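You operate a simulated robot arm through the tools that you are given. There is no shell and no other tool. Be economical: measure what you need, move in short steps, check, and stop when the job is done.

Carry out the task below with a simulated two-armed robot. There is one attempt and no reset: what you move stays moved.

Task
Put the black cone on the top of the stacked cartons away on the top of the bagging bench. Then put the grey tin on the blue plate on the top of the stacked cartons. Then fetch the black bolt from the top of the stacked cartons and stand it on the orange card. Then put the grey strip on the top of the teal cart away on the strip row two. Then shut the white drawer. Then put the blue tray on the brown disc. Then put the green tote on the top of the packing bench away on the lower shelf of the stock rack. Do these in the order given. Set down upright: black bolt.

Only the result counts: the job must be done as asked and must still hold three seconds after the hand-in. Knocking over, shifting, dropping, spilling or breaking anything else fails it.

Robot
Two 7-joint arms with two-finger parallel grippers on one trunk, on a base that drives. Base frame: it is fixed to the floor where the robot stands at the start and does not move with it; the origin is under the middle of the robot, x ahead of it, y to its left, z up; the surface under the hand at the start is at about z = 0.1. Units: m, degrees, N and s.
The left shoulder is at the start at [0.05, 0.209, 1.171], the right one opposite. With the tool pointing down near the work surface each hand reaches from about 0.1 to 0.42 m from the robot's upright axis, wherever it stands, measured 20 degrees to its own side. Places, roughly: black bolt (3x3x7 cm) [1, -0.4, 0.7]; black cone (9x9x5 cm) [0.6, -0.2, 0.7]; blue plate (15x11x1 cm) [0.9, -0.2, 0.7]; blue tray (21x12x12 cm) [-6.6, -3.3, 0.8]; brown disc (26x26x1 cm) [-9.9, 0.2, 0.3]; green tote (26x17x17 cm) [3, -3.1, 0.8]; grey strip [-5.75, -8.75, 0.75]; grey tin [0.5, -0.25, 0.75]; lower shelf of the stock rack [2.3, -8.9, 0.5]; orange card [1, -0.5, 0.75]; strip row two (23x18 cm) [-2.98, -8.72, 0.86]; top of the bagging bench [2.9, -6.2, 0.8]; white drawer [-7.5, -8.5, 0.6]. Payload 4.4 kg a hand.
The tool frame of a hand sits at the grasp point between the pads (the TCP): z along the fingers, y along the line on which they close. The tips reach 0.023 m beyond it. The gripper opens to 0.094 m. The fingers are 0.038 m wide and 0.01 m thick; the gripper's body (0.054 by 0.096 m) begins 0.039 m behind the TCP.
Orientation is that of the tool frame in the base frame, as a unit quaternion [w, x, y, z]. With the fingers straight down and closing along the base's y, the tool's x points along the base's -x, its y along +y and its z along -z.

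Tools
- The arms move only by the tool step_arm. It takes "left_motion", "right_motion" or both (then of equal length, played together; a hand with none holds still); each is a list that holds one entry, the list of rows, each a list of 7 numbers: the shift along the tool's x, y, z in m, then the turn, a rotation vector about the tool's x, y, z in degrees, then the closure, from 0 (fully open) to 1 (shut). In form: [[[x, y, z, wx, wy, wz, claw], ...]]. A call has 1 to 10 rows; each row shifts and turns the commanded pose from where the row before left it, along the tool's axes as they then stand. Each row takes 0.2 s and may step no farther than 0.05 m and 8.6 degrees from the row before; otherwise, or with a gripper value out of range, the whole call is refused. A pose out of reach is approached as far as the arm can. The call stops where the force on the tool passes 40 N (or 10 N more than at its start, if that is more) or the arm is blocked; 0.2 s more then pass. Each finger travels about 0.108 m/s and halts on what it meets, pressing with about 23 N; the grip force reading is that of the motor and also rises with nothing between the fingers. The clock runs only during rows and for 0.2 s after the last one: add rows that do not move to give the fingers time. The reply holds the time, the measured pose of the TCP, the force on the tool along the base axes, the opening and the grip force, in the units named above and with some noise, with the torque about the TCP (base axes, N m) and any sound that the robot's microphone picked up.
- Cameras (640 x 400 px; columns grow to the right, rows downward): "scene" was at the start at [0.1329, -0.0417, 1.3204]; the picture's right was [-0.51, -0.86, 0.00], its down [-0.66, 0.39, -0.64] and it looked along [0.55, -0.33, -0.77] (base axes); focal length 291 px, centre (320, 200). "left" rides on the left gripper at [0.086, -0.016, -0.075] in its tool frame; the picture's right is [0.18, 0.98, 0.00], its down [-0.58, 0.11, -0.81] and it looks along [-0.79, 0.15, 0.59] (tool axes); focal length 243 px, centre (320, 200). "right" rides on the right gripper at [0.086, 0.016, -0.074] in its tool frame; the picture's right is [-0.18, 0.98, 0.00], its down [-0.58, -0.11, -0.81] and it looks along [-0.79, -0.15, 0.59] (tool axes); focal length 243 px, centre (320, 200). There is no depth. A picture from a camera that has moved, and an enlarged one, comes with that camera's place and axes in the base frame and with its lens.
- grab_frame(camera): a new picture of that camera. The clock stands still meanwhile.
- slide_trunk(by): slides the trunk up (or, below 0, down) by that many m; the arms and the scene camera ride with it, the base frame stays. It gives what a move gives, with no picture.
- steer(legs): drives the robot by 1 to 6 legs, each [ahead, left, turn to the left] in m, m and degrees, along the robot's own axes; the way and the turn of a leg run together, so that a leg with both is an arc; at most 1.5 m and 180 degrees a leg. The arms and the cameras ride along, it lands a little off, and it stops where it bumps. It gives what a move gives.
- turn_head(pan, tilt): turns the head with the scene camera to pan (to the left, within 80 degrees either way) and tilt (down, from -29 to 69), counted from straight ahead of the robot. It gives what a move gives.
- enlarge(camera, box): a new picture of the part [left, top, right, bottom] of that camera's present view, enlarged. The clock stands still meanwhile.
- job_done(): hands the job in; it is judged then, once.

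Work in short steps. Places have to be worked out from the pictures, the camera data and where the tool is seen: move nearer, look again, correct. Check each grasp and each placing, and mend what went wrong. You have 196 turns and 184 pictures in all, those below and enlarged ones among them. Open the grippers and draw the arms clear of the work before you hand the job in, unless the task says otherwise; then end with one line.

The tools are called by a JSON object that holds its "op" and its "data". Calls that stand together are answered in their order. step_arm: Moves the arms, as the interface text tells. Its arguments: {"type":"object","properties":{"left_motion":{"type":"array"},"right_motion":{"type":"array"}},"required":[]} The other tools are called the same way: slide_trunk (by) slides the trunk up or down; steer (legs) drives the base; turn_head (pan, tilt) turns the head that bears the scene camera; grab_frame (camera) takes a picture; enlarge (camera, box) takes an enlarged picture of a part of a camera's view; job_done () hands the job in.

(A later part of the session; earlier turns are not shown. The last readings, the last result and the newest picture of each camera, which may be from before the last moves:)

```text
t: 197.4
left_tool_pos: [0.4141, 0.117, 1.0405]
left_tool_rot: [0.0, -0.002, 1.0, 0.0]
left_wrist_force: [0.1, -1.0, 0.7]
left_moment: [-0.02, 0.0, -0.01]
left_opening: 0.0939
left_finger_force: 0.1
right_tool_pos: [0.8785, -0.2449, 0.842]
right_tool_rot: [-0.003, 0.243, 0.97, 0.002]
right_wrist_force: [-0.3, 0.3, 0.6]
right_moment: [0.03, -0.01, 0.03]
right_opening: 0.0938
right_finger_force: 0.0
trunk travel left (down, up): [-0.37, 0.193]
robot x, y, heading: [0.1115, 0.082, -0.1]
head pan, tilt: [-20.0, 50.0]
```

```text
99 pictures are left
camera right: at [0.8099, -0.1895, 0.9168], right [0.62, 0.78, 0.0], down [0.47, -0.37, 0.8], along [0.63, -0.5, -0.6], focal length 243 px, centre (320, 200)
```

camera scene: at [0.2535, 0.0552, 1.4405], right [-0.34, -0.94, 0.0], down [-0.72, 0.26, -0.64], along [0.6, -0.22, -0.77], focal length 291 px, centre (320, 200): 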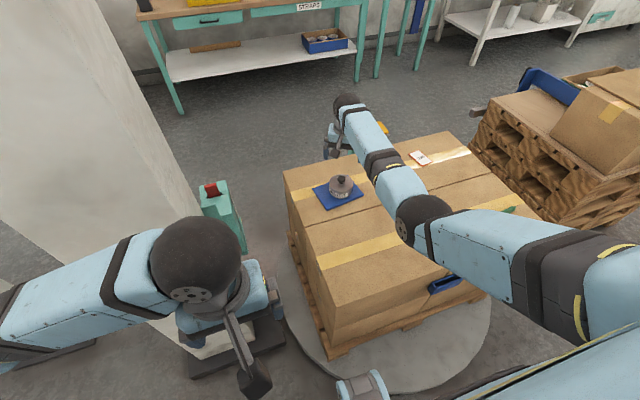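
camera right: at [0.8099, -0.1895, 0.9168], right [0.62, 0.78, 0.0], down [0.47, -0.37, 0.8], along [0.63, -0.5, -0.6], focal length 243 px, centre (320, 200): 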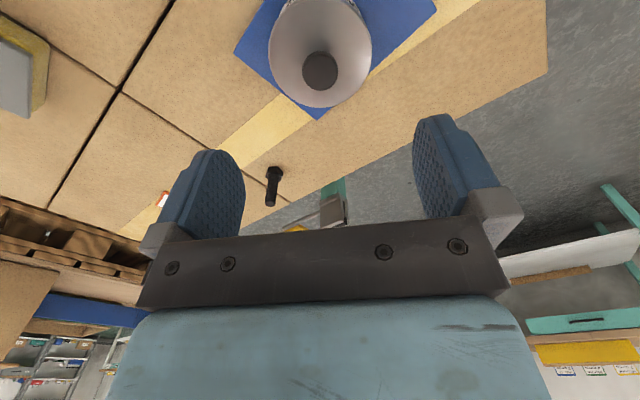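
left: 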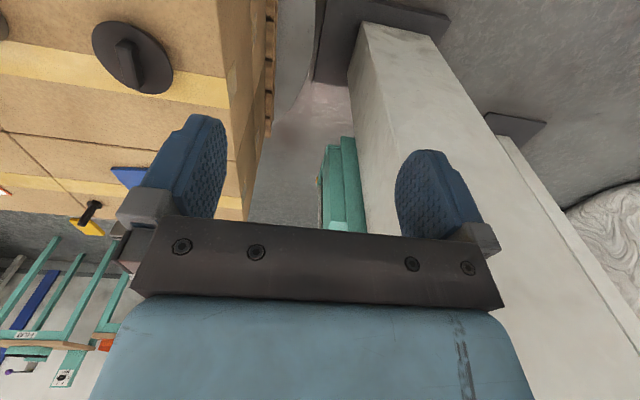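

Tin is closed and on the plate. Next the bolt at ≈[0.978, -0.414]: move above it at height, then lower the trunk for reach.

{"op": "step_arm", "data": {"right_motion": [[[-0.0334, -0.0205, -0.01, 0, 0, 0, 0], [-0.0334, -0.0205, -0.01, 0, 0, 0, 0], [-0.0334, -0.0205, -0.01, 0, 0, 0, 0], [-0.0334, -0.0205, -0.01, 0, 0, 0, 0], [-0.0334, -0.0205, -0.01, 0, 0, 0, 0]]]}}

{"op": "slide_trunk", "data": {"by": -0.09}}

{"op": "grab_frame", "data": {"camera": "right"}}

```text
t: 198.6
left_tool_pos: [0.4155, 0.1174, 1.0404]
left_tool_rot: [0.0, -0.002, 1.0, 0.002]
left_wrist_force: [-0.4, 0.1, 0.3]
left_moment: [-0.03, -0.01, -0.02]
left_opening: 0.0942
left_finger_force: 0.1
right_tool_pos: [0.93, -0.3535, 0.8772]
right_tool_rot: [-0.003, 0.243, 0.97, 0.002]
right_wrist_force: [0.2, 0.2, -0.7]
right_moment: [0.0, 0.05, 0.02]
right_opening: 0.094
right_finger_force: 0.1
right hand out of reach, approached as far as the arm can: row 3, 4, 5
trunk travel left (down, up): [-0.37, 0.193]
robot x, y, heading: [0.1147, 0.0835, 0.1]
head pan, tilt: [-20.0, 50.0]
```

```text
t: 199.8
left_tool_pos: [0.4149, 0.1182, 0.9518]
left_tool_rot: [0.0, -0.003, 1.0, 0.001]
left_wrist_force: [0.3, -0.6, 0.2]
left_moment: [0.01, 0.06, 0.01]
left_opening: 0.0942
left_finger_force: 0.1
right_tool_pos: [0.9307, -0.3538, 0.7865]
right_tool_rot: [-0.002, 0.242, 0.97, 0.002]
right_wrist_force: [-0.2, -0.9, 0.0]
right_moment: [-0.04, -0.01, -0.02]
right_opening: 0.0941
right_finger_force: 0.3
trunk travel left (down, up): [-0.28, 0.283]
robot x, y, heading: [0.1158, 0.0881, 0.3]
head pan, tilt: [-20.0, 50.0]
```

```text
98 pictures are left
camera right: at [0.8621, -0.2967, 0.8615], right [0.62, 0.78, 0.0], down [0.47, -0.37, 0.8], along [0.63, -0.5, -0.6], focal length 243 px, centre (320, 200)
```

right: 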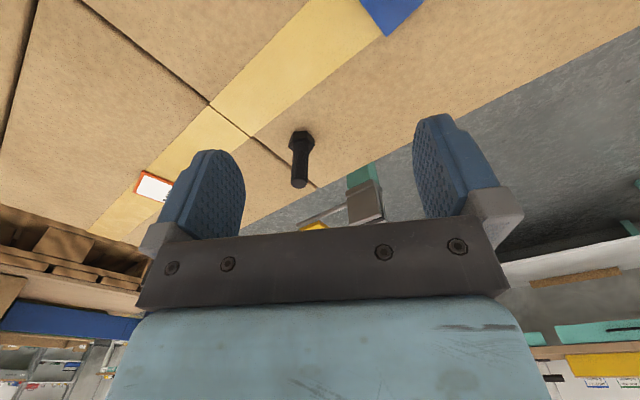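

Bolt at ≈[0.978, -0.412]. Advance with a slight outward pitch to help reach.

{"op": "step_arm", "data": {"right_motion": [[[-0.035, -0.0146, 0, 0, 0, 0, 0], [-0.034, -0.0146, 0, 0, 0, 0, 0], [0, 0, 0, 0, 0, 0, 0]]]}}

```text
t: 200.6
left_tool_pos: [0.4153, 0.1188, 0.9513]
left_tool_rot: [0.0, -0.002, 1.0, 0.001]
left_wrist_force: [0.6, -0.3, 0.2]
left_moment: [0.04, 0.01, -0.03]
left_opening: 0.0938
left_finger_force: 0.0
right_tool_pos: [0.9267, -0.3667, 0.7916]
right_tool_rot: [-0.003, 0.242, 0.97, 0.003]
right_wrist_force: [-0.5, -0.4, 0.2]
right_moment: [0.05, -0.05, 0.02]
right_opening: 0.0941
right_finger_force: 0.1
right hand out of reach, approached as far as the arm can: row 1, 2
trunk travel left (down, up): [-0.28, 0.283]
robot x, y, heading: [0.1148, 0.0849, 0.1]
head pan, tilt: [-20.0, 50.0]
```

The arm is at full stretch (~0.8 m). Pitch the hand outward 30° (closing axis stays horizontal) to gain reach.

{"op": "step_arm", "data": {"right_motion": [[[0, 0, 0, 0, -7.5, 0, 0], [0, 0, 0, 0, -7.5, 0, 0], [0, 0, 0, 0, -7.5, 0, 0], [0, 0, 0, 0, -7.5, 0, 0], [0, 0, 0, 0, 0, 0, 0]]]}}

{"op": "grab_frame", "data": {"camera": "right"}}

```text
t: 201.8
left_tool_pos: [0.4154, 0.117, 0.9514]
left_tool_rot: [0.001, -0.002, 1.0, 0.001]
left_wrist_force: [-1.0, 0.0, -0.2]
left_moment: [0.01, 0.0, 0.01]
left_opening: 0.0941
left_finger_force: 0.1
right_tool_pos: [0.9275, -0.3652, 0.7926]
right_tool_rot: [0.25, 0.234, 0.938, -0.061]
right_wrist_force: [-0.7, -0.5, 0.3]
right_moment: [-0.01, 0.03, -0.03]
right_opening: 0.0939
right_finger_force: 0.2
trunk travel left (down, up): [-0.28, 0.283]
robot x, y, heading: [0.1135, 0.0849, -0.1]
head pan, tilt: [-20.0, 50.0]
```

```text
97 pictures are left
camera right: at [0.8363, -0.2971, 0.8136], right [0.6, 0.79, 0.09], down [0.04, -0.15, 0.99], along [0.8, -0.59, -0.12], focal length 243 px, centre (320, 200)
```

right: 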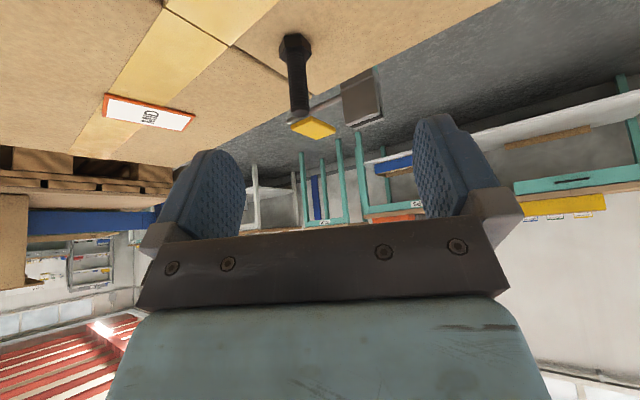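

Tilt worked without moving the TCP. Approach along the tool axis: align laterally, then advance most of the way and check.

{"op": "step_arm", "data": {"right_motion": [[[-0.009, -0.0181, 0, 0, 0, 0, 0], [0, 0, 0.04, 0, 0, 0, 0], [0, 0, 0.04, 0, 0, 0, 0], [0, 0, 0, 0, 0, 0, 0]]]}}

{"op": "grab_frame", "data": {"camera": "right"}}

```text
t: 202.8
left_tool_pos: [0.4158, 0.1178, 0.9495]
left_tool_rot: [0.0, -0.002, 1.0, 0.001]
left_wrist_force: [0.7, 0.2, 0.3]
left_moment: [0.04, 0.0, -0.02]
left_opening: 0.0941
left_finger_force: 0.2
right_tool_pos: [0.9579, -0.4052, 0.7264]
right_tool_rot: [0.249, 0.235, 0.938, -0.06]
right_wrist_force: [0.1, 0.1, 0.8]
right_moment: [0.01, 0.01, 0.01]
right_opening: 0.0939
right_finger_force: 0.0
trunk travel left (down, up): [-0.28, 0.283]
robot x, y, heading: [0.1142, 0.0806, 0.0]
head pan, tilt: [-20.0, 50.0]
```

```text
96 pictures are left
camera right: at [0.8675, -0.3359, 0.7486], right [0.6, 0.79, 0.09], down [0.04, -0.15, 0.99], along [0.8, -0.59, -0.12], focal length 243 px, centre (320, 200)
```

right: 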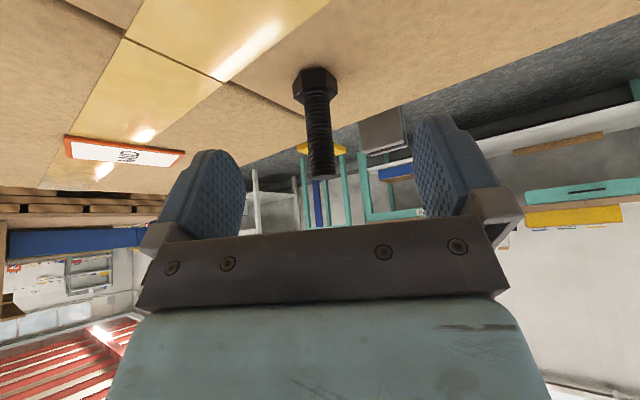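

Bolt is centred between the fingers. Advance 30 mm more, then close.

{"op": "step_arm", "data": {"right_motion": [[[-0.006, -0.001, 0.015, 0, 0, 0, 0], [0, 0, 0.015, 0, 0, 0, 0], [0, 0, 0, 0, 0, 0, 0.4], [0, 0, 0, 0, 0, 0, 0.8], [0, 0, 0, 0, 0, 0, 1], [0, 0, 0, 0, 0, 0, 1]]]}}

{"op": "grab_frame", "data": {"camera": "right"}}

```text
t: 204.2
left_tool_pos: [0.4156, 0.1194, 0.9502]
left_tool_rot: [0.0, -0.001, 1.0, 0.001]
left_wrist_force: [0.2, -0.7, 0.3]
left_moment: [0.01, -0.01, 0.0]
left_opening: 0.0936
left_finger_force: 0.1
right_tool_pos: [0.9614, -0.4079, 0.7172]
right_tool_rot: [0.248, 0.233, 0.938, -0.06]
right_wrist_force: [1.3, -0.3, 0.9]
right_moment: [-0.06, -0.01, 0.0]
right_opening: 0.014
right_finger_force: 22.7
right hand out of reach, approached as far as the arm can: row 1, 2
trunk travel left (down, up): [-0.28, 0.283]
robot x, y, heading: [0.1081, 0.0809, 0.2]
head pan, tilt: [-20.0, 50.0]
```

```text
95 pictures are left
camera right: at [0.871, -0.3402, 0.7394], right [0.6, 0.79, 0.09], down [0.04, -0.15, 0.99], along [0.8, -0.59, -0.12], focal length 243 px, centre (320, 200)
```

right: 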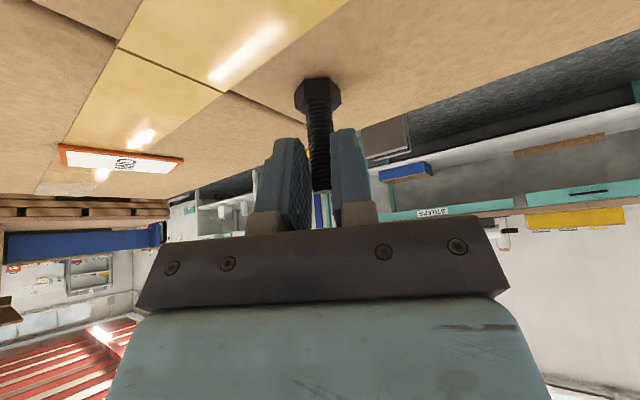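

Bolt gripped (14 mm) but the card is out of reach from here. Lift with the trunk, check hold, and retract the hand.

{"op": "slide_trunk", "data": {"by": 0.12}}

{"op": "step_arm", "data": {"right_motion": [[[0.03, 0, -0.02, 0, 0, 0, 1], [0.03, 0, -0.02, 0, 0, 0, 1], [0.03, 0, -0.02, 0, 0, 0, 1], [0.03, 0, -0.02, 0, 0, 0, 1], [0.03, 0, -0.02, 0, 0, 0, 1], [0.03, 0, -0.02, 0, 0, 0, 1]]]}}

{"op": "grab_frame", "data": {"camera": "right"}}

```text
t: 205.7
left_tool_pos: [0.4154, 0.1169, 1.0707]
left_tool_rot: [-0.001, -0.002, 1.0, 0.001]
left_wrist_force: [-0.7, -0.5, 0.1]
left_moment: [-0.03, 0.01, 0.02]
left_opening: 0.094
left_finger_force: 0.1
right_tool_pos: [0.9622, -0.4085, 0.8369]
right_tool_rot: [0.249, 0.235, 0.938, -0.061]
right_wrist_force: [-0.1, -1.3, -1.4]
right_moment: [0.02, -0.01, 0.01]
right_opening: 0.0145
right_finger_force: 22.8
trunk travel left (down, up): [-0.4, 0.163]
robot x, y, heading: [0.1157, 0.0856, -0.0]
head pan, tilt: [-20.0, 50.0]
```

```text
t: 207.1
left_tool_pos: [0.4137, 0.1186, 1.0711]
left_tool_rot: [0.0, -0.002, 1.0, 0.0]
left_wrist_force: [0.6, 0.3, 0.8]
left_moment: [-0.02, 0.0, 0.03]
left_opening: 0.0942
left_finger_force: 0.0
right_tool_pos: [0.7679, -0.3058, 0.8542]
right_tool_rot: [0.249, 0.235, 0.938, -0.061]
right_wrist_force: [-0.3, 0.0, -0.8]
right_moment: [0.02, 0.06, -0.05]
right_opening: 0.0144
right_finger_force: 22.9
trunk travel left (down, up): [-0.4, 0.163]
robot x, y, heading: [0.1148, 0.0841, 0.1]
head pan, tilt: [-20.0, 50.0]
```

```text
94 pictures are left
camera right: at [0.6771, -0.238, 0.8761], right [0.6, 0.79, 0.09], down [0.04, -0.15, 0.99], along [0.8, -0.59, -0.12], focal length 243 px, centre (320, 200)
```

right: 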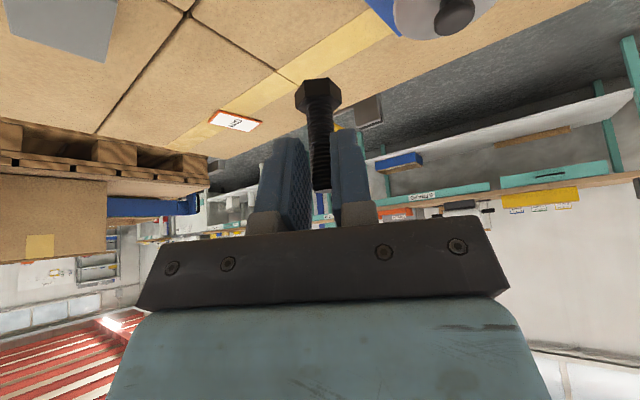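

Bolt is held. Back off, strafe right, turn left 50° and approach from the front-right.

{"op": "steer", "data": {"legs": [[-0.38, 0, 0], [0, -0.98, 0], [0, 0, 50]]}}

{"op": "turn_head", "data": {"pan": -10, "tilt": 45}}

{"op": "grab_frame", "data": {"camera": "scene"}}

```text
t: 220.5
left_tool_pos: [-0.0826, -0.6736, 1.0711]
left_tool_rot: [-0.001, -0.426, 0.905, 0.001]
left_wrist_force: [0.4, -0.7, 0.2]
left_moment: [-0.02, -0.01, 0.03]
left_opening: 0.0943
left_finger_force: 0.1
right_tool_pos: [0.4702, -0.6747, 0.8538]
right_tool_rot: [0.25, -0.185, 0.949, 0.05]
right_wrist_force: [-1.0, 0.4, -1.5]
right_moment: [0.0, 0.04, -0.01]
right_opening: 0.0141
right_finger_force: 23.3
trunk travel left (down, up): [-0.4, 0.163]
robot x, y, heading: [-0.2498, -0.9284, 50.1]
head pan, tilt: [-20.0, 50.0]
```

```text
t: 221.2
left_tool_pos: [-0.0829, -0.6749, 1.07]
left_tool_rot: [0.0, -0.425, 0.905, 0.001]
left_wrist_force: [-0.2, -0.3, -0.1]
left_moment: [-0.01, 0.0, 0.02]
left_opening: 0.094
left_finger_force: 0.0
right_tool_pos: [0.4687, -0.6761, 0.8537]
right_tool_rot: [0.25, -0.186, 0.949, 0.051]
right_wrist_force: [-0.3, -0.3, -1.4]
right_moment: [-0.01, 0.03, 0.02]
right_opening: 0.0143
right_finger_force: 23.0
trunk travel left (down, up): [-0.4, 0.163]
robot x, y, heading: [-0.2495, -0.9278, 50.5]
head pan, tilt: [-10.0, 45.0]
```

```text
93 pictures are left
camera scene: at [-0.1443, -0.8257, 1.4774], right [0.65, -0.76, 0.0], down [-0.54, -0.46, -0.71], along [0.54, 0.46, -0.71], focal length 291 px, centre (320, 200)
```

scene: 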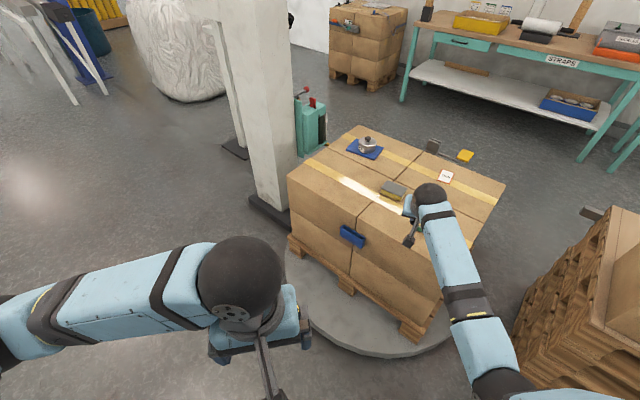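

Card at ≈[0.94, -0.61]. Move diagonally toward the stack's front-right.

{"op": "steer", "data": {"legs": [[0.28, -0.31, 0]]}}

{"op": "grab_frame", "data": {"camera": "scene"}}

```text
t: 223.7
left_tool_pos: [0.2153, -0.6585, 1.0708]
left_tool_rot: [0.0, -0.426, 0.905, 0.001]
left_wrist_force: [-0.1, -0.1, -0.4]
left_moment: [0.03, 0.0, 0.01]
left_opening: 0.0941
left_finger_force: 0.1
right_tool_pos: [0.7666, -0.6587, 0.8537]
right_tool_rot: [0.25, -0.186, 0.949, 0.051]
right_wrist_force: [-0.6, -0.1, 0.0]
right_moment: [0.0, 0.05, 0.02]
right_opening: 0.0142
right_finger_force: 22.7
trunk travel left (down, up): [-0.4, 0.163]
robot x, y, heading: [0.0486, -0.9122, 50.3]
head pan, tilt: [-10.0, 45.0]
stopped in leg 1: the robot was blocked; the commanded pose is now the measured one
```

```text
92 pictures are left
camera scene: at [0.1532, -0.8097, 1.4774], right [0.65, -0.76, 0.0], down [-0.54, -0.46, -0.71], along [0.54, 0.46, -0.71], focal length 291 px, centre (320, 200)
```

scene: 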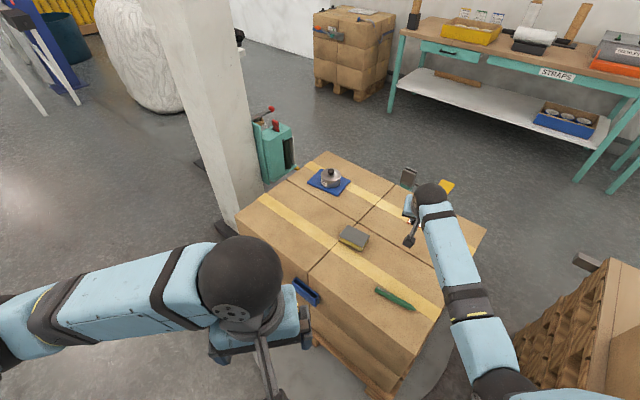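

Blocked but the card is now within reach (~0.80 m). Take a right-camera view to locate the card relative to the held bolt.

{"op": "grab_frame", "data": {"camera": "right"}}

```text
91 pictures are left
camera right: at [0.6579, -0.6843, 0.8751], right [-0.22, 0.97, 0.09], down [0.14, -0.06, 0.99], along [0.96, 0.23, -0.12], focal length 243 px, centre (320, 200)
```

right: 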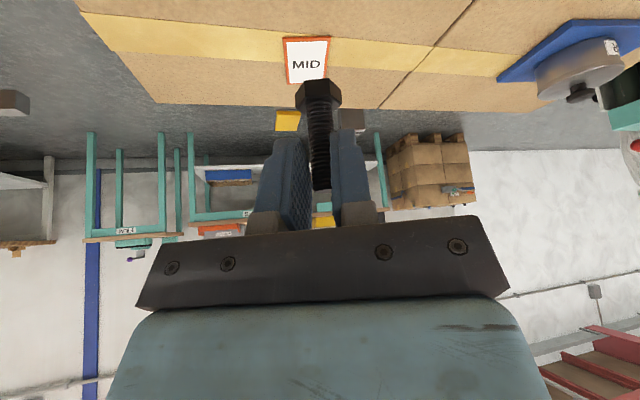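

Card centre ≈[0.940, -0.618]; the held bolt base is ≈[0.777, -0.652, 0.797]. Translate over the card.

{"op": "step_arm", "data": {"right_motion": [[[-0.0356, -0.0075, 0.02035, 0, 0, 0, 1], [-0.0356, -0.0075, 0.02035, 0, 0, 0, 1], [-0.0356, -0.0075, 0.02035, 0, 0, 0, 1], [-0.0356, -0.0075, 0.02035, 0, 0, 0, 1], [0, 0, 0, 0, 0, 0, 1]]]}}

{"op": "grab_frame", "data": {"camera": "right"}}

{"op": "enlarge", "data": {"camera": "scene", "box": [360, 130, 520, 240]}}

```text
t: 224.9
left_tool_pos: [0.2141, -0.6586, 1.0715]
left_tool_rot: [0.0, -0.427, 0.904, 0.001]
left_wrist_force: [0.5, 0.3, -0.2]
left_moment: [-0.01, -0.03, 0.0]
left_opening: 0.094
left_finger_force: 0.0
right_tool_pos: [0.9276, -0.6238, 0.8513]
right_tool_rot: [0.252, -0.186, 0.948, 0.052]
right_wrist_force: [0.9, -0.3, -0.6]
right_moment: [-0.02, 0.05, 0.01]
right_opening: 0.014
right_finger_force: 23.2
trunk travel left (down, up): [-0.4, 0.163]
robot x, y, heading: [0.0488, -0.9146, 50.5]
head pan, tilt: [-10.0, 45.0]
```

```text
90 pictures are left
camera right: at [0.8185, -0.6504, 0.8731], right [-0.22, 0.97, 0.09], down [0.14, -0.06, 0.99], along [0.96, 0.23, -0.12], focal length 243 px, centre (320, 200)
```

right: 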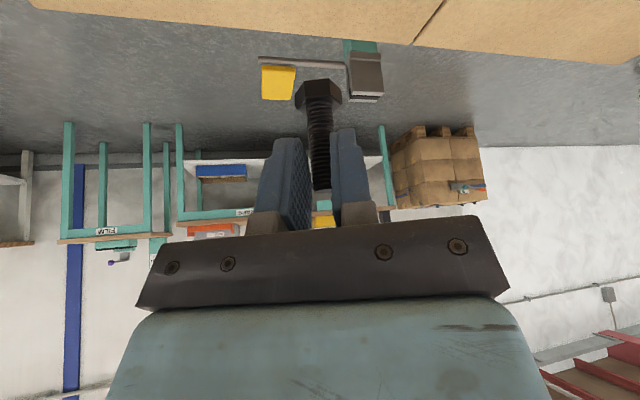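

```text
3.64 times, centred on (440, 185) of scene
camera zoom: at [0.1529, -0.8095, 1.4775], right [0.65, -0.76, 0.0], down [-0.54, -0.46, -0.71], along [0.54, 0.46, -0.71], focal length 1057 px, centre (-116, 254)
```

zoom: 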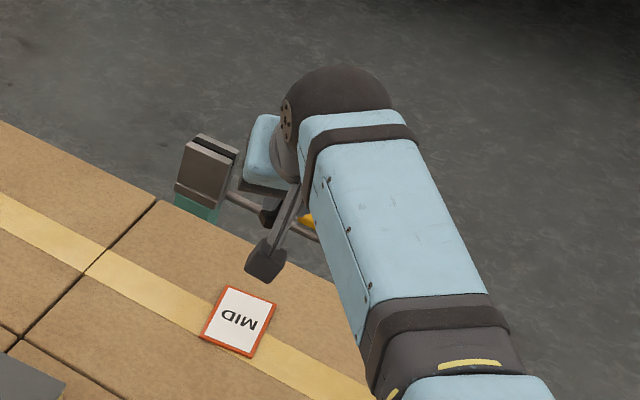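

Bolt is above the card within a few mm. Lower 10.5 cm vertically, then check.

{"op": "step_arm", "data": {"right_motion": [[[0.0034, -0.0017, -0.002, 0, 0, 0, 1], [0.0199, 0, 0.0348, 0, 0, 0, 1], [0.0199, 0, 0.0348, 0, 0, 0, 1], [0.0124, 0, 0.0217, 0, 0, 0, 1], [0, 0, 0, 0, 0, 0, 1]]]}}

{"op": "grab_frame", "data": {"camera": "right"}}

{"op": "enlarge", "data": {"camera": "scene", "box": [360, 150, 480, 250]}}

```text
t: 226.1
left_tool_pos: [0.2142, -0.6582, 1.071]
left_tool_rot: [0.0, -0.426, 0.905, 0.001]
left_wrist_force: [0.6, 0.2, -0.5]
left_moment: [0.0, -0.01, -0.02]
left_opening: 0.0943
left_finger_force: 0.0
right_tool_pos: [0.9236, -0.6263, 0.746]
right_tool_rot: [0.251, -0.186, 0.949, 0.051]
right_wrist_force: [-0.8, 0.8, -1.0]
right_moment: [0.03, 0.04, -0.03]
right_opening: 0.0141
right_finger_force: 23.2
trunk travel left (down, up): [-0.4, 0.163]
robot x, y, heading: [0.0528, -0.9118, 50.5]
head pan, tilt: [-10.0, 45.0]
```

```text
88 pictures are left
camera right: at [0.8146, -0.6531, 0.768], right [-0.22, 0.97, 0.09], down [0.14, -0.06, 0.99], along [0.96, 0.23, -0.12], focal length 243 px, centre (320, 200)
```

right: 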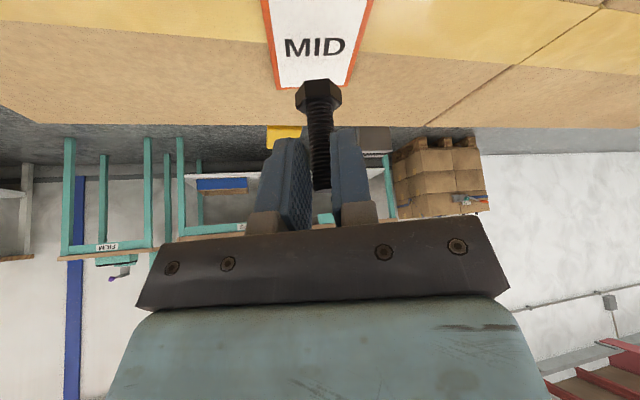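

```text
4.00 times, centred on (420, 200) of scene
camera zoom: at [0.1531, -0.8094, 1.4774], right [0.65, -0.76, 0.0], down [-0.54, -0.46, -0.71], along [0.54, 0.46, -0.71], focal length 1162 px, centre (-80, 200)
```

zoom: 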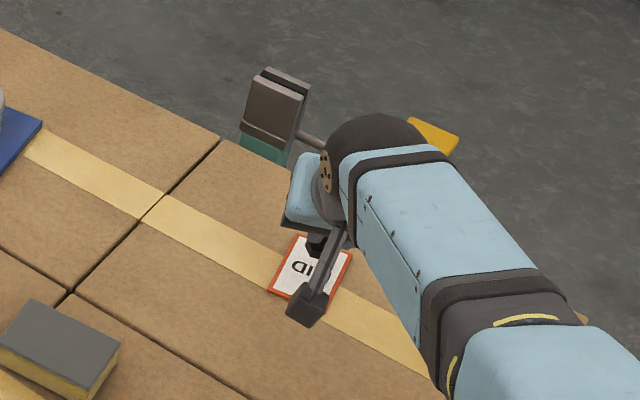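

Aligned with the card. Lower the last ~28 mm gently to contact.

{"op": "step_arm", "data": {"right_motion": [[[0.005, 0, 0.0087, 0, 0, 0, 1], [0.004, 0, 0.007, 0, 0, 0, 1], [0.0015, 0, 0.0026, 0, 0, 0, 1], [0.001, 0, 0.0017, 0, 0, 0, 1], [0.001, 0, 0.0017, 0, 0, 0, 1], [0.001, 0, 0.0017, 0, 0, 0, 1], [0.001, 0, 0.0017, 0, 0, 0, 1]]]}}

```text
t: 227.7
left_tool_pos: [0.2134, -0.658, 1.0708]
left_tool_rot: [0.0, -0.427, 0.904, 0.0]
left_wrist_force: [0.3, -0.3, -1.0]
left_moment: [0.01, -0.01, -0.02]
left_opening: 0.094
left_finger_force: 0.2
right_tool_pos: [0.927, -0.626, 0.7212]
right_tool_rot: [0.251, -0.186, 0.949, 0.051]
right_wrist_force: [0.6, 0.5, 1.9]
right_moment: [0.05, -0.09, 0.02]
right_opening: 0.0141
right_finger_force: 22.7
trunk travel left (down, up): [-0.4, 0.163]
robot x, y, heading: [0.051, -0.9127, 50.4]
head pan, tilt: [-10.0, 45.0]
```

Barely touching (force turned to +1.9 N). One or two more 1.5 mm steps.

{"op": "step_arm", "data": {"right_motion": [[[0.0008, 0, 0.0013, 0, 0, 0, 1], [0.0005, 0, 0.0009, 0, 0, 0, 1]]]}}

{"op": "enlarge", "data": {"camera": "right", "box": [240, 0, 400, 200]}}

```text
t: 228.3
left_tool_pos: [0.2128, -0.6585, 1.0704]
left_tool_rot: [-0.001, -0.427, 0.904, 0.0]
left_wrist_force: [0.3, 0.0, -0.2]
left_moment: [0.02, 0.0, 0.0]
left_opening: 0.0938
left_finger_force: 0.1
right_tool_pos: [0.9263, -0.6264, 0.721]
right_tool_rot: [0.253, -0.185, 0.948, 0.05]
right_wrist_force: [1.6, 2.0, 10.1]
right_moment: [0.19, -0.29, 0.05]
right_opening: 0.0143
right_finger_force: 23.7
trunk travel left (down, up): [-0.4, 0.163]
robot x, y, heading: [0.0468, -0.9123, 50.4]
head pan, tilt: [-10.0, 45.0]
```

```text
2.00 times, centred on (320, 100) of right
camera zoom: at [0.8162, -0.6531, 0.742], right [-0.22, 0.97, 0.09], down [0.14, -0.06, 0.99], along [0.96, 0.23, -0.12], focal length 485 px, centre (320, 400)
```

zoom: 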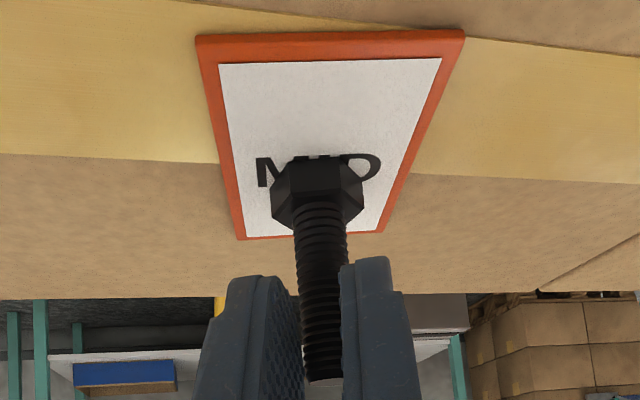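

The bolt stands on the card's middle. Open gently and back out along the tool axis.

{"op": "step_arm", "data": {"right_motion": [[[-0.0005, 0, -0.0009, 0, 0, 0, 0.9], [0, 0, 0, 0, 0, 0, 0.7], [0, 0, 0, 0, 0, 0, 0.4], [0, 0, 0, 0, 0, 0, 0], [0, 0, 0, 0, 0, 0, 0], [0, 0, -0.03, 0, 0, 0, 0], [0, 0, -0.04, 0, 0, 0, 0], [0, 0, -0.04, 0, 0, 0, 0]]]}}

{"op": "grab_frame", "data": {"camera": "right"}}

```text
t: 230.1
left_tool_pos: [0.2144, -0.6585, 1.0705]
left_tool_rot: [0.0, -0.426, 0.905, 0.001]
left_wrist_force: [0.8, -0.4, -0.3]
left_moment: [0.01, -0.02, 0.0]
left_opening: 0.0937
left_finger_force: 0.1
right_tool_pos: [0.8741, -0.6477, 0.8124]
right_tool_rot: [0.251, -0.185, 0.949, 0.051]
right_wrist_force: [-0.7, 0.2, -1.0]
right_moment: [0.03, 0.0, 0.05]
right_opening: 0.0941
right_finger_force: 0.1
trunk travel left (down, up): [-0.4, 0.163]
robot x, y, heading: [0.0508, -0.9132, 50.3]
head pan, tilt: [-10.0, 45.0]
```

```text
85 pictures are left
camera right: at [0.7652, -0.6751, 0.8336], right [-0.22, 0.97, 0.09], down [0.14, -0.06, 0.99], along [0.96, 0.23, -0.12], focal length 243 px, centre (320, 200)
```

right: 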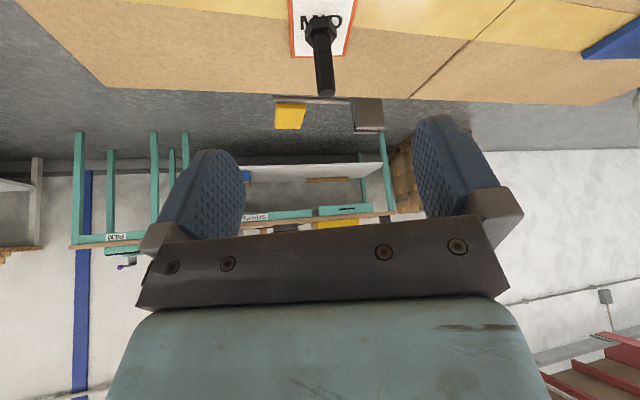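

Bolt stands upright on the card. Retract and level the hand, back away and face west to survey the route to the teal cart.

{"op": "step_arm", "data": {"right_motion": [[[0.0326, 0, -0.03, 0, 0, 0, 0], [0.0326, 0, -0.03, 0, 0, 0, 0], [0.0326, 0, -0.03, 0, 7.5, 0, 0], [0.0326, 0, -0.02, 0, 7.5, 0, 0], [0.0326, 0, 0, 0, 7.5, 0, 0], [0.0326, 0, 0, 0, 7.5, 0, 0]]]}}

{"op": "steer", "data": {"legs": [[-0.45, 0, 0], [0, 0, 130]]}}

{"op": "turn_head", "data": {"pan": 30, "tilt": 15}}

{"op": "grab_frame", "data": {"camera": "scene"}}

```text
t: 231.5
left_tool_pos: [0.2132, -0.6593, 1.0707]
left_tool_rot: [0.0, -0.427, 0.904, 0.001]
left_wrist_force: [1.5, 0.4, 0.2]
left_moment: [-0.03, 0.01, -0.02]
left_opening: 0.0941
left_finger_force: 0.0
right_tool_pos: [0.6619, -0.7337, 0.8357]
right_tool_rot: [-0.004, -0.192, 0.981, 0.0]
right_wrist_force: [0.0, 0.4, 0.5]
right_moment: [0.05, -0.02, -0.02]
right_opening: 0.094
right_finger_force: 0.0
trunk travel left (down, up): [-0.4, 0.163]
robot x, y, heading: [0.049, -0.9104, 50.6]
head pan, tilt: [-10.0, 45.0]
```

```text
t: 239.5
left_tool_pos: [-0.54, -1.2735, 1.0703]
left_tool_rot: [0.002, 1.0, -0.021, -0.001]
left_wrist_force: [0.9, 0.7, -0.2]
left_moment: [0.03, -0.03, 0.01]
left_opening: 0.0939
left_finger_force: 0.1
right_tool_pos: [-0.7493, -0.8721, 0.8353]
right_tool_rot: [0.002, 0.964, -0.264, 0.002]
right_wrist_force: [-0.6, 0.5, 0.1]
right_moment: [0.0, -0.02, 0.01]
right_opening: 0.0939
right_finger_force: 0.1
trunk travel left (down, up): [-0.4, 0.163]
robot x, y, heading: [-0.2375, -1.254, 177.5]
head pan, tilt: [-10.0, 45.0]
```

```text
t: 240.6
left_tool_pos: [-0.5392, -1.2733, 1.0703]
left_tool_rot: [0.002, 1.0, -0.021, 0.0]
left_wrist_force: [-0.2, 1.1, 0.8]
left_moment: [0.02, -0.03, 0.01]
left_opening: 0.094
left_finger_force: 0.1
right_tool_pos: [-0.7502, -0.8709, 0.8356]
right_tool_rot: [0.002, 0.965, -0.264, 0.003]
right_wrist_force: [-0.1, -0.1, 0.0]
right_moment: [-0.04, -0.02, 0.0]
right_opening: 0.0942
right_finger_force: 0.1
trunk travel left (down, up): [-0.4, 0.163]
robot x, y, heading: [-0.235, -1.2531, 177.8]
head pan, tilt: [30.0, 15.0]
```

```text
84 pictures are left
camera scene: at [-0.3886, -1.2949, 1.5242], right [-0.46, 0.89, 0.0], down [0.23, 0.12, -0.97], along [-0.86, -0.45, -0.26], focal length 291 px, centre (320, 200)
```

scene: 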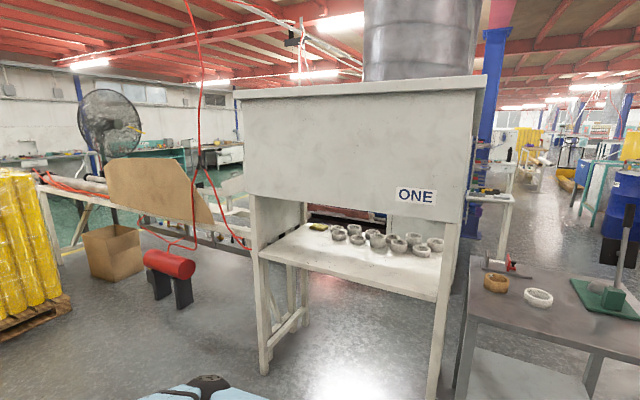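

Bench ONE blocks directly west; use the known corridor south, then look west from the green floor.

{"op": "steer", "data": {"legs": [[0, 0, 91], [1.15, 0.05, 0], [0.95, 0.85, 0], [1.4, 0.1, 0], [1.5, 0, 0], [0, 0, -90]]}}

{"op": "turn_head", "data": {"pan": 15, "tilt": 12}}

{"op": "grab_frame", "data": {"camera": "scene"}}

```text
t: 275.2
left_tool_pos: [0.3614, -6.3425, 1.0703]
left_tool_rot: [0.001, 1.0, 0.009, 0.0]
left_wrist_force: [0.1, 0.1, 0.6]
left_moment: [-0.01, 0.0, -0.01]
left_opening: 0.0938
left_finger_force: 0.0
right_tool_pos: [0.1275, -5.9535, 0.8345]
right_tool_rot: [0.002, 0.972, -0.235, 0.003]
right_wrist_force: [-0.4, 0.5, 0.1]
right_moment: [-0.03, 0.0, 0.0]
right_opening: 0.094
right_finger_force: 0.0
trunk travel left (down, up): [-0.4, 0.163]
robot x, y, heading: [0.6571, -6.3025, -179.0]
head pan, tilt: [30.0, 15.0]
```

```text
t: 276.0
left_tool_pos: [0.3607, -6.3424, 1.0713]
left_tool_rot: [0.001, 1.0, 0.009, 0.0]
left_wrist_force: [0.8, -0.2, -1.0]
left_moment: [0.01, -0.04, 0.01]
left_opening: 0.0942
left_finger_force: 0.1
right_tool_pos: [0.1286, -5.9543, 0.8356]
right_tool_rot: [0.001, 0.972, -0.236, 0.003]
right_wrist_force: [-0.3, 0.8, 0.1]
right_moment: [0.0, -0.02, 0.0]
right_opening: 0.0941
right_finger_force: 0.2
trunk travel left (down, up): [-0.4, 0.163]
robot x, y, heading: [0.6627, -6.3026, -179.1]
head pan, tilt: [15.0, 12.0]
```

```text
83 pictures are left
camera scene: at [0.5035, -6.3331, 1.5291], right [-0.28, 0.96, 0.0], down [0.2, 0.06, -0.98], along [-0.94, -0.27, -0.21], focal length 291 px, centre (320, 200)
```

scene: 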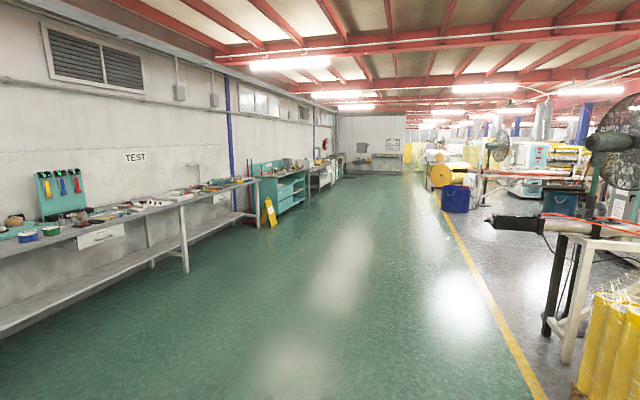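

Clear corridor west along the green floor. Drive to about [-5.3, -7.3].

{"op": "steer", "data": {"legs": [[1.5, 0.25, 0], [1.5, 0.25, 0], [1.5, 0.25, 0], [1.4, 0.15, 0], [0, 0, 60]]}}

{"op": "turn_head", "data": {"pan": 15, "tilt": 25}}

{"op": "grab_frame", "data": {"camera": "scene"}}

```text
refused: leg 1 is longer than a leg can be; nothing moved
```

```text
t: 276.7
left_tool_pos: [0.3613, -6.3425, 1.0703]
left_tool_rot: [0.0, 1.0, 0.008, 0.0]
left_wrist_force: [0.2, 0.9, 0.6]
left_moment: [0.01, 0.04, 0.0]
left_opening: 0.0936
left_finger_force: 0.1
right_tool_pos: [0.1263, -5.954, 0.8348]
right_tool_rot: [0.002, 0.972, -0.235, 0.002]
right_wrist_force: [0.1, -0.8, -0.6]
right_moment: [0.0, -0.01, -0.01]
right_opening: 0.094
right_finger_force: 0.0
trunk travel left (down, up): [-0.4, 0.163]
robot x, y, heading: [0.6612, -6.3032, -178.9]
head pan, tilt: [15.0, 25.0]
```

```text
82 pictures are left
camera scene: at [0.5046, -6.3327, 1.5081], right [-0.28, 0.96, 0.0], down [0.41, 0.12, -0.91], along [-0.87, -0.25, -0.42], focal length 291 px, centre (320, 200)
```

scene: 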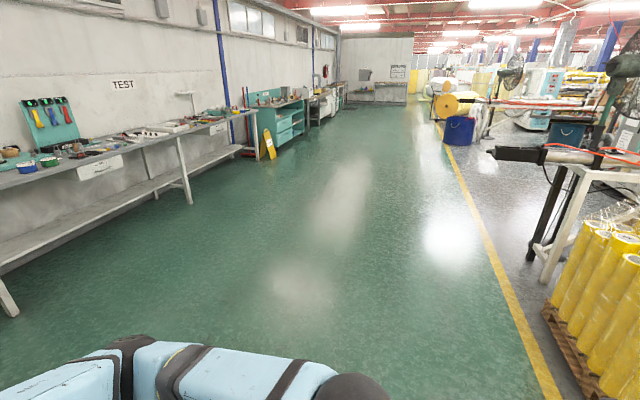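

Shorten the legs to stay under the limit.

{"op": "steer", "data": {"legs": [[1.45, 0.25, 0], [1.45, 0.25, 0], [1.45, 0.25, 0], [1.45, 0.15, 0], [0, 0, 60]]}}

{"op": "grab_frame", "data": {"camera": "scene"}}

```text
t: 307.1
left_tool_pos: [-5.2935, -7.1493, 1.0711]
left_tool_rot: [0.0, 0.897, 0.442, 0.0]
left_wrist_force: [1.1, 0.4, 0.0]
left_moment: [0.01, 0.01, 0.05]
left_opening: 0.0942
left_finger_force: 0.0
right_tool_pos: [-5.742, -7.0902, 0.8348]
right_tool_rot: [0.001, 0.978, 0.21, 0.002]
right_wrist_force: [0.7, 0.3, 0.5]
right_moment: [0.01, 0.03, -0.02]
right_opening: 0.0942
right_finger_force: 0.1
trunk travel left (down, up): [-0.4, 0.163]
robot x, y, heading: [-5.135, -6.8898, -127.7]
head pan, tilt: [15.0, 25.0]
```

```text
81 pictures are left
camera scene: at [-5.2132, -7.0305, 1.508], right [-0.92, 0.38, 0.0], down [0.16, 0.39, -0.91], along [-0.35, -0.84, -0.42], focal length 291 px, centre (320, 200)
```

scene: 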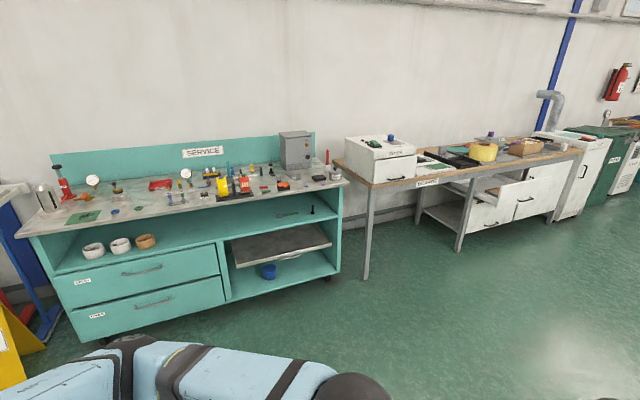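

The teal SERVICE bench with the strip is here and an open white drawer to its right. Zoom on the strip area.

{"op": "enlarge", "data": {"camera": "scene", "box": [200, 120, 360, 220]}}

```text
4.00 times, centred on (280, 170) of scene
camera zoom: at [-5.2132, -7.0305, 1.508], right [-0.92, 0.38, 0.0], down [0.16, 0.39, -0.91], along [-0.35, -0.84, -0.42], focal length 1162 px, centre (480, 320)
```

zoom: 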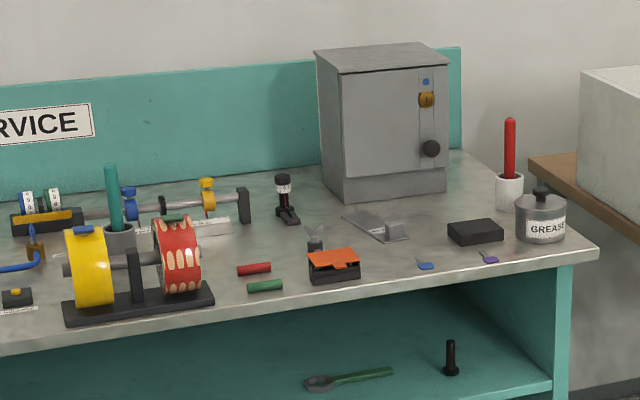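

Strip: a flat plate with an upright block at ≈[-5.8, -8.9]. Raise the trunk, face the cart, and approach.

{"op": "slide_trunk", "data": {"by": 0.12}}

{"op": "steer", "data": {"legs": [[0, 0, 37.7], [0.85, -0.45, 0]]}}

{"op": "turn_head", "data": {"pan": -10, "tilt": 35}}

{"op": "grab_frame", "data": {"camera": "scene"}}

```text
t: 308.6
left_tool_pos: [-5.2931, -7.1494, 1.1907]
left_tool_rot: [0.001, 0.897, 0.442, 0.001]
left_wrist_force: [-0.6, -0.3, 0.0]
left_moment: [-0.02, 0.0, -0.02]
left_opening: 0.0939
left_finger_force: 0.1
right_tool_pos: [-5.7413, -7.0902, 0.956]
right_tool_rot: [-0.001, 0.977, 0.211, 0.004]
right_wrist_force: [-0.4, -0.2, 0.4]
right_moment: [0.01, 0.0, -0.02]
right_opening: 0.0936
right_finger_force: 0.1
trunk travel left (down, up): [-0.52, 0.043]
robot x, y, heading: [-5.1352, -6.8917, -127.8]
head pan, tilt: [15.0, 25.0]
```

```text
t: 315.4
left_tool_pos: [-5.5525, -8.0434, 1.1898]
left_tool_rot: [0.001, 0.706, 0.709, 0.0]
left_wrist_force: [0.1, 0.1, -0.1]
left_moment: [-0.01, 0.0, -0.06]
left_opening: 0.0943
left_finger_force: 0.0
right_tool_pos: [-5.9444, -8.2721, 0.956]
right_tool_rot: [-0.001, 0.856, 0.517, 0.002]
right_wrist_force: [-0.6, 0.1, 1.1]
right_moment: [-0.03, 0.02, 0.01]
right_opening: 0.094
right_finger_force: 0.1
trunk travel left (down, up): [-0.52, 0.043]
robot x, y, heading: [-5.5867, -7.7453, -90.0]
head pan, tilt: [15.0, 25.0]
```

```text
t: 316.3
left_tool_pos: [-5.5525, -8.0433, 1.1905]
left_tool_rot: [0.001, 0.705, 0.709, 0.001]
left_wrist_force: [-0.3, -0.5, 0.6]
left_moment: [-0.03, -0.01, -0.01]
left_opening: 0.0939
left_finger_force: 0.0
right_tool_pos: [-5.9439, -8.2726, 0.9541]
right_tool_rot: [-0.001, 0.857, 0.516, 0.002]
right_wrist_force: [0.4, -0.1, 0.8]
right_moment: [-0.04, 0.0, 0.02]
right_opening: 0.0939
right_finger_force: 0.1
trunk travel left (down, up): [-0.52, 0.043]
robot x, y, heading: [-5.5906, -7.7427, -89.9]
head pan, tilt: [-10.0, 35.0]
```

```text
79 pictures are left
camera scene: at [-5.6022, -7.8998, 1.6123], right [-0.99, 0.17, 0.0], down [0.1, 0.56, -0.82], along [-0.14, -0.81, -0.57], focal length 291 px, centre (320, 200)
```

scene: 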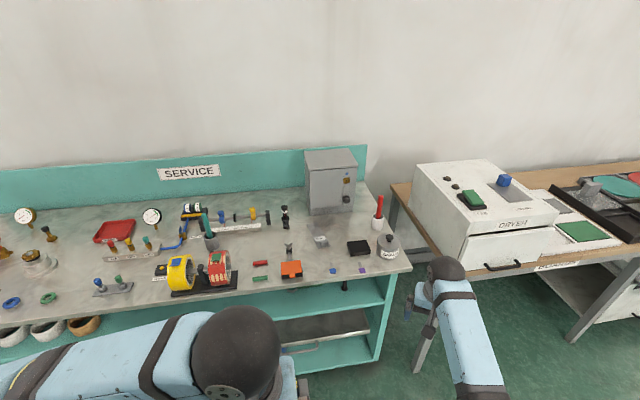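

{"op": "enlarge", "data": {"camera": "scene", "box": [260, 200, 400, 290]}}

```text
4.44 times, centred on (330, 245) of scene
camera zoom: at [-5.6022, -7.8998, 1.6123], right [-0.99, 0.17, 0.0], down [0.1, 0.56, -0.82], along [-0.14, -0.81, -0.57], focal length 1292 px, centre (276, 0)
```

zoom: 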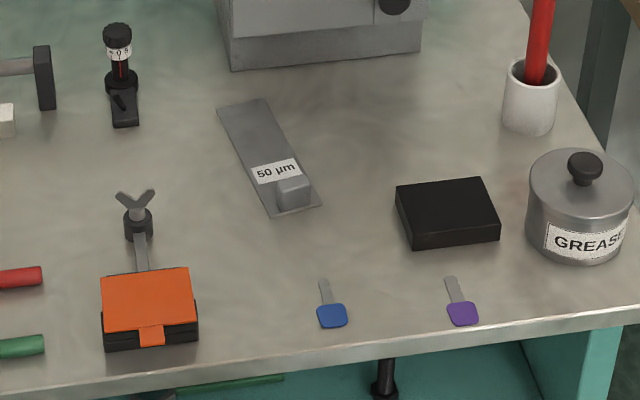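

Strip's block is at ≈[-5.766, -8.756], axis ~9° off my forward direction. Drive in 0.33 m, square the hand and bring it over the block.

{"op": "steer", "data": {"legs": [[0.33, 0, 0]]}}

{"op": "step_arm", "data": {"right_motion": [[[0, 0, -0.02, 0, 0, -7.4, 0], [0, 0, 0, 0, 0, -7.4, 0], [0, 0, 0, 0, 0, -7.4, 0], [0, 0, 0, 0, 0, -7.4, 0], [0, 0, 0, 0, 0, -7.4, 0], [-0.03, 0.03, 0, 0, 0, 0, 0], [-0.03, 0.03, 0, 0, 0, 0, 0], [-0.03, 0.03, 0, 0, 0, 0, 0], [-0.03, 0.03, 0, 0, 0, 0, 0], [-0.03, 0.03, 0, 0, 0, 0, 0]]]}}

{"op": "grab_frame", "data": {"camera": "right"}}

```text
t: 318.4
left_tool_pos: [-5.5532, -8.3582, 1.1914]
left_tool_rot: [0.001, 0.706, 0.708, 0.001]
left_wrist_force: [0.2, 1.6, 1.3]
left_moment: [0.0, 0.02, 0.04]
left_opening: 0.0939
left_finger_force: 0.0
right_tool_pos: [-5.9443, -8.5861, 0.9556]
right_tool_rot: [0.001, 0.857, 0.515, 0.003]
right_wrist_force: [-0.2, 0.1, 0.0]
right_moment: [0.02, -0.01, 0.0]
right_opening: 0.0939
right_finger_force: 0.2
trunk travel left (down, up): [-0.52, 0.043]
robot x, y, heading: [-5.587, -8.0573, -89.6]
head pan, tilt: [-10.0, 35.0]
```

```text
t: 320.6
left_tool_pos: [-5.5513, -8.3596, 1.1912]
left_tool_rot: [0.0, 0.706, 0.708, 0.0]
left_wrist_force: [1.0, -0.2, 0.4]
left_moment: [0.01, 0.01, 0.01]
left_opening: 0.0942
left_finger_force: 0.1
right_tool_pos: [-5.773, -8.7132, 0.9729]
right_tool_rot: [-0.001, 0.65, 0.76, 0.003]
right_wrist_force: [-0.3, 0.0, 0.4]
right_moment: [0.02, -0.01, 0.02]
right_opening: 0.0937
right_finger_force: 0.1
trunk travel left (down, up): [-0.52, 0.043]
robot x, y, heading: [-5.5846, -8.0591, -90.3]
head pan, tilt: [-10.0, 35.0]
```

```text
77 pictures are left
camera right: at [-5.7705, -8.6231, 1.0479], right [1.0, -0.03, 0.0], down [-0.02, -0.6, 0.8], along [-0.02, -0.8, -0.6], focal length 243 px, centre (320, 200)
```

right: 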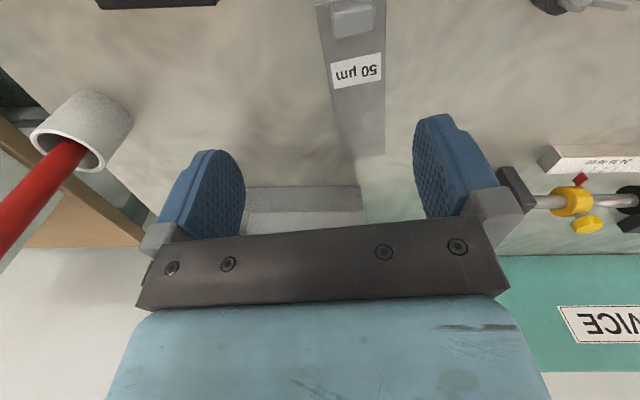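

Triangulation suggests the block top may be higher (~0.87) than assumed. Adjust laterally, descend a bit, and look again.

{"op": "step_arm", "data": {"right_motion": [[[0.0257, 0.0294, 0, 0, 0, 0, 0], [0, 0, 0.03, 0, 0, 0, 0]]]}}

{"op": "grab_frame", "data": {"camera": "right"}}

```text
t: 321.2
left_tool_pos: [-5.5521, -8.3604, 1.1916]
left_tool_rot: [0.0, 0.706, 0.708, 0.001]
left_wrist_force: [-1.1, -0.1, 0.0]
left_moment: [0.02, -0.06, 0.02]
left_opening: 0.0938
left_finger_force: 0.0
right_tool_pos: [-5.7465, -8.6835, 0.9433]
right_tool_rot: [0.0, 0.65, 0.76, 0.004]
right_wrist_force: [-0.5, 0.6, 0.0]
right_moment: [0.02, 0.02, 0.03]
right_opening: 0.094
right_finger_force: 0.0
trunk travel left (down, up): [-0.52, 0.043]
robot x, y, heading: [-5.5878, -8.0587, -89.8]
head pan, tilt: [-10.0, 35.0]
```

```text
76 pictures are left
camera right: at [-5.744, -8.5947, 1.0173], right [1.0, -0.03, 0.01], down [-0.02, -0.59, 0.8], along [-0.02, -0.8, -0.6], focal length 243 px, centre (320, 200)
```

right: 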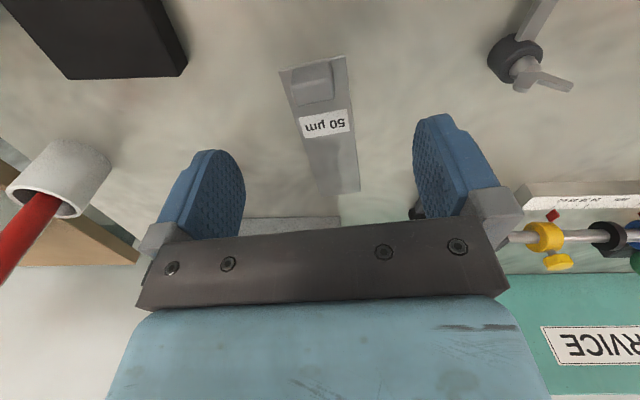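

Two right-camera views agree: block top at [-5.750, -8.678, 0.86]. Descend with partly closed fingers until light contact.

{"op": "step_arm", "data": {"right_motion": [[[0.005, -0.003, 0.03, 0, 0, 0, 0.4], [0, 0, 0.03, 0, 0, 0, 0.4], [0, 0, 0.01, 0, 0, 0, 0.4], [0, 0, 0.004, 0, 0, 0, 0.4], [0, 0, 0.003, 0, 0, 0, 0.4], [0, 0, 0.003, 0, 0, 0, 0.4]]]}}

{"op": "grab_frame", "data": {"camera": "right"}}

```text
t: 322.6
left_tool_pos: [-5.5526, -8.3587, 1.191]
left_tool_rot: [0.0, 0.706, 0.708, 0.0]
left_wrist_force: [0.4, -0.3, -0.6]
left_moment: [-0.02, 0.01, -0.01]
left_opening: 0.0939
left_finger_force: 0.0
right_tool_pos: [-5.7508, -8.676, 0.8664]
right_tool_rot: [0.0, 0.651, 0.759, 0.003]
right_wrist_force: [0.1, 0.6, 0.3]
right_moment: [-0.01, 0.0, 0.01]
right_opening: 0.0563
right_finger_force: 0.1
trunk travel left (down, up): [-0.52, 0.043]
robot x, y, heading: [-5.584, -8.0576, -89.9]
head pan, tilt: [-10.0, 35.0]
```

```text
75 pictures are left
camera right: at [-5.7479, -8.5878, 0.9398], right [1.0, -0.03, 0.0], down [-0.02, -0.59, 0.8], along [-0.02, -0.8, -0.59], focal length 243 px, centre (320, 200)
```

right: 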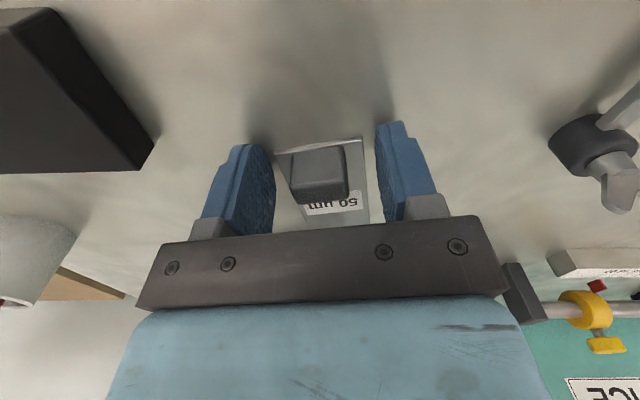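

Block sits centrally between the pads. Lower a few mm more to contact, then close.

{"op": "step_arm", "data": {"right_motion": [[[0, 0, 0.003, 0, 0, 0, 0.4], [0, 0, 0.002, 0, 0, 0, 0.4], [0, 0, 0, 0, 0, 0, 0.7], [0, 0, 0, 0, 0, 0, 1], [0, 0, 0, 0, 0, 0, 1], [0, 0, 0, 0, 0, 0, 1]]]}}

{"op": "grab_frame", "data": {"camera": "right"}}

```text
t: 324.0
left_tool_pos: [-5.553, -8.3578, 1.1926]
left_tool_rot: [0.001, 0.706, 0.708, -0.001]
left_wrist_force: [0.2, 0.0, 0.0]
left_moment: [-0.02, 0.02, 0.0]
left_opening: 0.094
left_finger_force: 0.0
right_tool_pos: [-5.7542, -8.6764, 0.8639]
right_tool_rot: [0.002, 0.651, 0.759, 0.0]
right_wrist_force: [-18.7, -10.0, 32.4]
right_moment: [0.37, 1.49, 0.48]
right_opening: 0.0477
right_finger_force: 23.0
trunk travel left (down, up): [-0.52, 0.043]
robot x, y, heading: [-5.5902, -8.0562, -90.1]
head pan, tilt: [-10.0, 35.0]
```

```text
74 pictures are left
camera right: at [-5.7503, -8.5873, 0.9369], right [1.0, -0.03, 0.0], down [-0.02, -0.59, 0.81], along [-0.02, -0.81, -0.59], focal length 243 px, centre (320, 200)
```

right: 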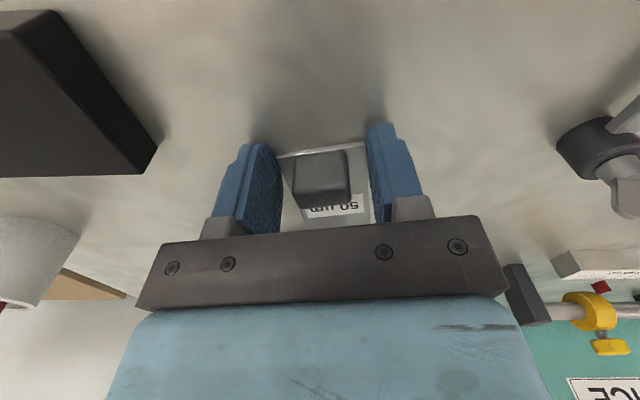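

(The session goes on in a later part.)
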